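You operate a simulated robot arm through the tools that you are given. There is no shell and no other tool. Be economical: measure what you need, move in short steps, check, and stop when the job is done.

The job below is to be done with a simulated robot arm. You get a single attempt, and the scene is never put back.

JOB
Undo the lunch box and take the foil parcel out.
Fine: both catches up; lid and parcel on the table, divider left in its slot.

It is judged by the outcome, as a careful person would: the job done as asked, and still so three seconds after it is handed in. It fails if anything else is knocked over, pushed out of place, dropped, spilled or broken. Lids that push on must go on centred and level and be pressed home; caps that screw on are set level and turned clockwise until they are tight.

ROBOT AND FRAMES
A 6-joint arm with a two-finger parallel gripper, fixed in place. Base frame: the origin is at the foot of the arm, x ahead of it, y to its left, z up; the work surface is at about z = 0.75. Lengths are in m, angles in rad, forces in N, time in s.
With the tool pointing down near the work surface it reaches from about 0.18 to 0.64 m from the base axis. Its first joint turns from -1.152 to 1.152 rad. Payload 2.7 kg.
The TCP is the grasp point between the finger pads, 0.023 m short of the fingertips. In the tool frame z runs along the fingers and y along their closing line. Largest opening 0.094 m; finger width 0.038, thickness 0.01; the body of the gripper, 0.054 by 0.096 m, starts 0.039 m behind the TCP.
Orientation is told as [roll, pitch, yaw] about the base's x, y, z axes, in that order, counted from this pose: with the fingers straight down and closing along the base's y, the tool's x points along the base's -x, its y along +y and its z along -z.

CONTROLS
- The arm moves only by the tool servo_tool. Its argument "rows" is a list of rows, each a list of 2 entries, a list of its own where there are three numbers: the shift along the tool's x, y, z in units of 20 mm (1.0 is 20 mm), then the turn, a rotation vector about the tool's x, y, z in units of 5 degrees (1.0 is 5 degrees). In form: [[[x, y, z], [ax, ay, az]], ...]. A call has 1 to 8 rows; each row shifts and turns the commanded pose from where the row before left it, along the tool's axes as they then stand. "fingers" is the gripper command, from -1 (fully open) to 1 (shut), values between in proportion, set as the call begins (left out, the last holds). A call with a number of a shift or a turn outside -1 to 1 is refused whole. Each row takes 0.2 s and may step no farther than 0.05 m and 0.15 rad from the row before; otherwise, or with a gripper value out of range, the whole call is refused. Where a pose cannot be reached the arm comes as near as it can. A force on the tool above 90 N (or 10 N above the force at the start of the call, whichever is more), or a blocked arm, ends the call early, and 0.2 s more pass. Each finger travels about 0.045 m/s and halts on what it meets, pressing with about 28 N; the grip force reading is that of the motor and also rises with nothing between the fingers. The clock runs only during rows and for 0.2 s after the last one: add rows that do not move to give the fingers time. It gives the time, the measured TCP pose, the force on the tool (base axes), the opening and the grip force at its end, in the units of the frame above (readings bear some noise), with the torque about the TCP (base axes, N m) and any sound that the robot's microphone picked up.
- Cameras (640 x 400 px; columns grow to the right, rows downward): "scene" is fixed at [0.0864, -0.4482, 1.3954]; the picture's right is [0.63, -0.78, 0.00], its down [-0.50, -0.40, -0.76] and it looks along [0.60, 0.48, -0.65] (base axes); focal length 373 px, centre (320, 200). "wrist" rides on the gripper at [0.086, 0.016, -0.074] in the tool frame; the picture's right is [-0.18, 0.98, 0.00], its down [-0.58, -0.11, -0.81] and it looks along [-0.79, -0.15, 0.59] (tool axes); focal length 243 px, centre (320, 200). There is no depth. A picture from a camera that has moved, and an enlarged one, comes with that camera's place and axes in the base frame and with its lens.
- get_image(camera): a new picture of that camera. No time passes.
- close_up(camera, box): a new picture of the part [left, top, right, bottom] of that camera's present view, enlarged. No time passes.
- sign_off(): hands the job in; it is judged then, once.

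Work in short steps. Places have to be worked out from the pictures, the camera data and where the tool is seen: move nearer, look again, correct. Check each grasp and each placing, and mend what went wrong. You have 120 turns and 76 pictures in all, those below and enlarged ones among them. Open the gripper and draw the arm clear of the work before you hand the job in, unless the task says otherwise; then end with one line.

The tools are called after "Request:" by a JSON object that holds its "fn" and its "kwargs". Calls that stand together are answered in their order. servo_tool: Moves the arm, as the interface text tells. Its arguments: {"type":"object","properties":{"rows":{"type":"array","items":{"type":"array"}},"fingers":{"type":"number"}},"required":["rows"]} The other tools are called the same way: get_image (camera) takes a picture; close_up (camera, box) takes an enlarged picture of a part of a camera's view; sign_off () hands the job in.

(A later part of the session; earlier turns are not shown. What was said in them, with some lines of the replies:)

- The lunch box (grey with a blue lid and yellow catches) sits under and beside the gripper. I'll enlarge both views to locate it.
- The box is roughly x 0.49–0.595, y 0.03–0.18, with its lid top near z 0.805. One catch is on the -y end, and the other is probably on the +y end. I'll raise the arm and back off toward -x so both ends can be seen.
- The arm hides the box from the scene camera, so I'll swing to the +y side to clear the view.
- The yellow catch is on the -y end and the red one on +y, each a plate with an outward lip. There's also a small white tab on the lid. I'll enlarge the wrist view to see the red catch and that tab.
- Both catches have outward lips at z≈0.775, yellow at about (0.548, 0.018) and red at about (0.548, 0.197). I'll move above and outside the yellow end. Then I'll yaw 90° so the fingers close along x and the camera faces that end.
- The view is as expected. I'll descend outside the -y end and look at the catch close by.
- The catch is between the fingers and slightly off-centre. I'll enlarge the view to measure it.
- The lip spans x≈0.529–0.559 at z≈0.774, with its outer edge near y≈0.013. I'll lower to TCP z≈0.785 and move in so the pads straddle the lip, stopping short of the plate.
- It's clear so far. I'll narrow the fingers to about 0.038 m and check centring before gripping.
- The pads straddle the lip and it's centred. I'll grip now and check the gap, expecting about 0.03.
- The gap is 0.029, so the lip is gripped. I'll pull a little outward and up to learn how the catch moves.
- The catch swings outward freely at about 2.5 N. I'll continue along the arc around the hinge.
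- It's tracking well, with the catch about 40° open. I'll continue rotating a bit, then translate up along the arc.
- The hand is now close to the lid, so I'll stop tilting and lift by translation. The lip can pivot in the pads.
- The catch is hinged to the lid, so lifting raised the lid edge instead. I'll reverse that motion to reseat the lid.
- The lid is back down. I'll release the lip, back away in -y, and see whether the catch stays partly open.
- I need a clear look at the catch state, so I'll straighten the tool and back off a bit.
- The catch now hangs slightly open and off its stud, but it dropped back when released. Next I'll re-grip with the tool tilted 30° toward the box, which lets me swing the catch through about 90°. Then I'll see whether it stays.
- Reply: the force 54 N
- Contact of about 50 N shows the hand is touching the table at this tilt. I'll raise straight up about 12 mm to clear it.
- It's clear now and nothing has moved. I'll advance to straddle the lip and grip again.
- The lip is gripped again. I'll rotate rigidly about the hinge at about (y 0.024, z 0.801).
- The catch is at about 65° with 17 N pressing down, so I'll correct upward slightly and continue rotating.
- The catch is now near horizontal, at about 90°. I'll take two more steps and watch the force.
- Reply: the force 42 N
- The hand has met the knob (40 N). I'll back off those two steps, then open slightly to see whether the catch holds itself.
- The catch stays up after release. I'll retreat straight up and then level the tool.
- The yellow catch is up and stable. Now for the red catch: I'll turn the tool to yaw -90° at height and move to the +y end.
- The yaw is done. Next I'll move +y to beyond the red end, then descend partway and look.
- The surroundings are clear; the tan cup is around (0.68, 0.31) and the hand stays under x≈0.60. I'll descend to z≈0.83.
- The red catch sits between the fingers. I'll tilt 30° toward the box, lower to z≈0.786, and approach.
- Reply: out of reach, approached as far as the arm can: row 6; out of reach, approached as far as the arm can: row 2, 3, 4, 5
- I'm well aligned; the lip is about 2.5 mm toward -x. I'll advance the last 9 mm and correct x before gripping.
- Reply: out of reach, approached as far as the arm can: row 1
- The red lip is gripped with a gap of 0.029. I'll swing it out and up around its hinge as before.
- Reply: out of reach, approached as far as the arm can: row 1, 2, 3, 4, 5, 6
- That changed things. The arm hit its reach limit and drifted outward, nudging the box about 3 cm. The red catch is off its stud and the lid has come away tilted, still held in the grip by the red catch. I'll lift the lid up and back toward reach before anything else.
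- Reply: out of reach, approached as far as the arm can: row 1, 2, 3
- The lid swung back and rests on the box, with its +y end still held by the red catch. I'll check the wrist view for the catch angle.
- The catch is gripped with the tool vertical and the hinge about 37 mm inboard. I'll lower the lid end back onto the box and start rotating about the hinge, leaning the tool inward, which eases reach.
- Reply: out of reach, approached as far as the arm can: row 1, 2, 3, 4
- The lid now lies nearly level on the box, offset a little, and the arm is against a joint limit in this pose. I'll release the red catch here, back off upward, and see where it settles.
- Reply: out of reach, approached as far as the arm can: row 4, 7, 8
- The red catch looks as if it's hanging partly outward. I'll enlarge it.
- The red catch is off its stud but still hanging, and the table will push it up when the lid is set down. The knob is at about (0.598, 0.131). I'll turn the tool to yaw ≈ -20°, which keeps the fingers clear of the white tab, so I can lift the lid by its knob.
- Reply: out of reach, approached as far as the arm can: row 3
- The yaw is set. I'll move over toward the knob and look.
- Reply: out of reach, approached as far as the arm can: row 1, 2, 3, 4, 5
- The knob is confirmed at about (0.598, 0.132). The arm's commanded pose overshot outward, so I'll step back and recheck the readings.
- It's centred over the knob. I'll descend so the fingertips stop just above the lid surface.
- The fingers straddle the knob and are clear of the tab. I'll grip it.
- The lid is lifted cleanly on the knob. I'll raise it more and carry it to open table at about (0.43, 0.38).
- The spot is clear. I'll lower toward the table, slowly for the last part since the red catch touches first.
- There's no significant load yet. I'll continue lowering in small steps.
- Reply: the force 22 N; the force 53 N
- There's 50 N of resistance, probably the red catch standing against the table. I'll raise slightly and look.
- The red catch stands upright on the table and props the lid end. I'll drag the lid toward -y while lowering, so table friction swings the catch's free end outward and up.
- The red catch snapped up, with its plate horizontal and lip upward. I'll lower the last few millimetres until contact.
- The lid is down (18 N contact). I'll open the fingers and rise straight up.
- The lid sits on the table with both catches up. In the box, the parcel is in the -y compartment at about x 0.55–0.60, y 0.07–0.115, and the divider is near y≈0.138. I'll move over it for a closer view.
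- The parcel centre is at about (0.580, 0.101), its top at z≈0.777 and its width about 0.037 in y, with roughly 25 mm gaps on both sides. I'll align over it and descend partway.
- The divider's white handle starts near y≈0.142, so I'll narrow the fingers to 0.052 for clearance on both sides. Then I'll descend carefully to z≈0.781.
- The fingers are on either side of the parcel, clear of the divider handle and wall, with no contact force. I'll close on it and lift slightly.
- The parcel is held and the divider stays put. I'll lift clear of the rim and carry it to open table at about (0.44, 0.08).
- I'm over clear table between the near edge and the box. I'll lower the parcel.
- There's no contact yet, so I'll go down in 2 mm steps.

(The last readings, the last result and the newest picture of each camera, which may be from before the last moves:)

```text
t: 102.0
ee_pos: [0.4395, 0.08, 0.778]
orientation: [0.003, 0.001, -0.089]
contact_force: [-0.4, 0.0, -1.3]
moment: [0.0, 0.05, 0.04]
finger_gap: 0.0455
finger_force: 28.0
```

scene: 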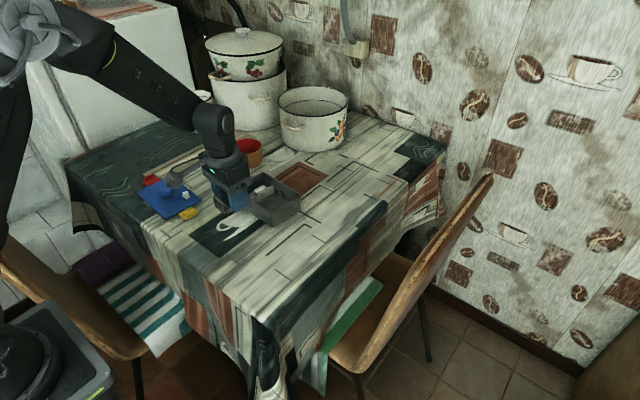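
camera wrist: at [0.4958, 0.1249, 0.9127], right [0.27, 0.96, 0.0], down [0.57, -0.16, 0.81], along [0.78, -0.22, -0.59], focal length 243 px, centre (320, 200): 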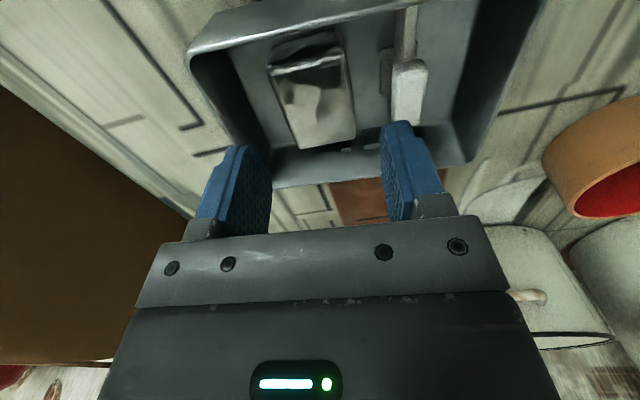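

Request:
{"fn": "servo_tool", "kwargs": {"rows": [[[0, 0, 0.08], [0, 0, 0]], [[0, 0, 0], [0, 0, 0]]]}}

Request:
{"fn": "close_up", "kwargs": {"camera": "scene", "box": [180, 160, 300, 260]}}

```text
t: 102.6
ee_pos: [0.4404, 0.0802, 0.7771]
orientation: [0.003, -0.002, -0.085]
contact_force: [-4.2, -1.9, 14.9]
moment: [-0.07, 0.11, 0.03]
finger_gap: 0.0456
finger_force: 28.5
```

```text
4.00 times, centred on (240, 210) of scene
camera zoom: at [0.0861, -0.4483, 1.3954], right [0.63, -0.78, 0.0], down [-0.5, -0.4, -0.76], along [0.6, 0.48, -0.64], focal length 1490 px, centre (640, 160)
```

zoom: 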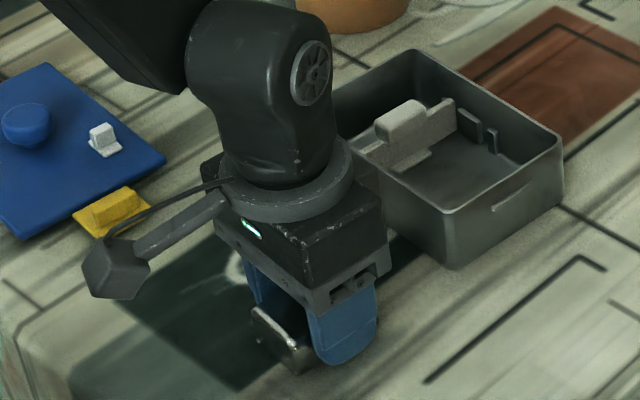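

The parcel is on the table (15 N), the divider is still in its slot, and the lid is in place. I'll release and rise straight up.

Request:
{"fn": "servo_tool", "kwargs": {"rows": [[[0, 0, 0], [0, 0, 0]], [[0, 0, 0], [0, 0, 0]], [[0, 0, 0], [0, 0, 0]], [[0, 0, -0.5], [0, 0, 0]], [[0, 0, -1], [0, 0, 0]], [[0, 0, -1], [0, 0, 0]], [[0, 0, -1], [0, 0, 0]], [[0, 0, -1], [0, 0, 0]]], "fingers": -0.4}}

Request:
{"fn": "servo_tool", "kwargs": {"rows": [[[0, 0, -1], [0, 0, 0]], [[0, 0, -1], [0, 0, 0]], [[0.5, -1, -1], [0, 0, 0]], [[0.5, -1, -1], [0, 0, 0]], [[0.5, -1, 0], [0, 0, 0]], [[0.5, -1, 0], [0, 0, 0]], [[0.5, -1, 0], [0, 0, 0]], [[0, 0, 0], [0, 0, 0]]], "fingers": -1}}

Request:
{"fn": "close_up", "kwargs": {"camera": "scene", "box": [120, 130, 320, 260]}}

```text
t: 104.4
ee_pos: [0.4395, 0.0799, 0.8691]
orientation: [0.003, -0.001, -0.088]
contact_force: [-0.4, -0.3, -0.1]
moment: [-0.02, -0.02, -0.01]
finger_gap: 0.0654
finger_force: 0.1
```

```text
t: 106.2
ee_pos: [0.3815, -0.0143, 0.9469]
orientation: [0.001, 0.001, -0.088]
contact_force: [-0.2, -0.1, -0.6]
moment: [0.01, -0.02, -0.03]
finger_gap: 0.094
finger_force: 0.2
```

```text
3.08 times, centred on (220, 195) of scene
camera zoom: at [0.0864, -0.4482, 1.3954], right [0.63, -0.78, 0.0], down [-0.5, -0.4, -0.76], along [0.6, 0.48, -0.65], focal length 1146 px, centre (628, 215)
```

zoom: 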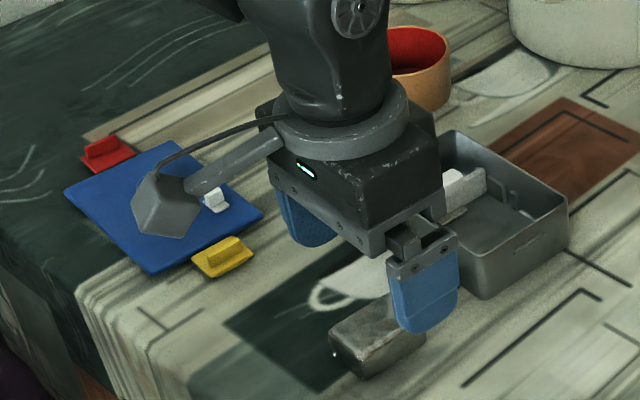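

Both catches are up, the lid is flat on the table, the parcel is on the table and the divider is still in its slot. The gripper is open and clear of the work, so I'll hand the job in.

Request:
{"fn": "sign_off", "kwargs": {}}

```text
The job is handed in.
```

The lunch box is undone: both catches are up, the lid and foil parcel are on the table, and the divider is still in its slot; the box itself got dragged about 3 cm while I was freeing the red catch.
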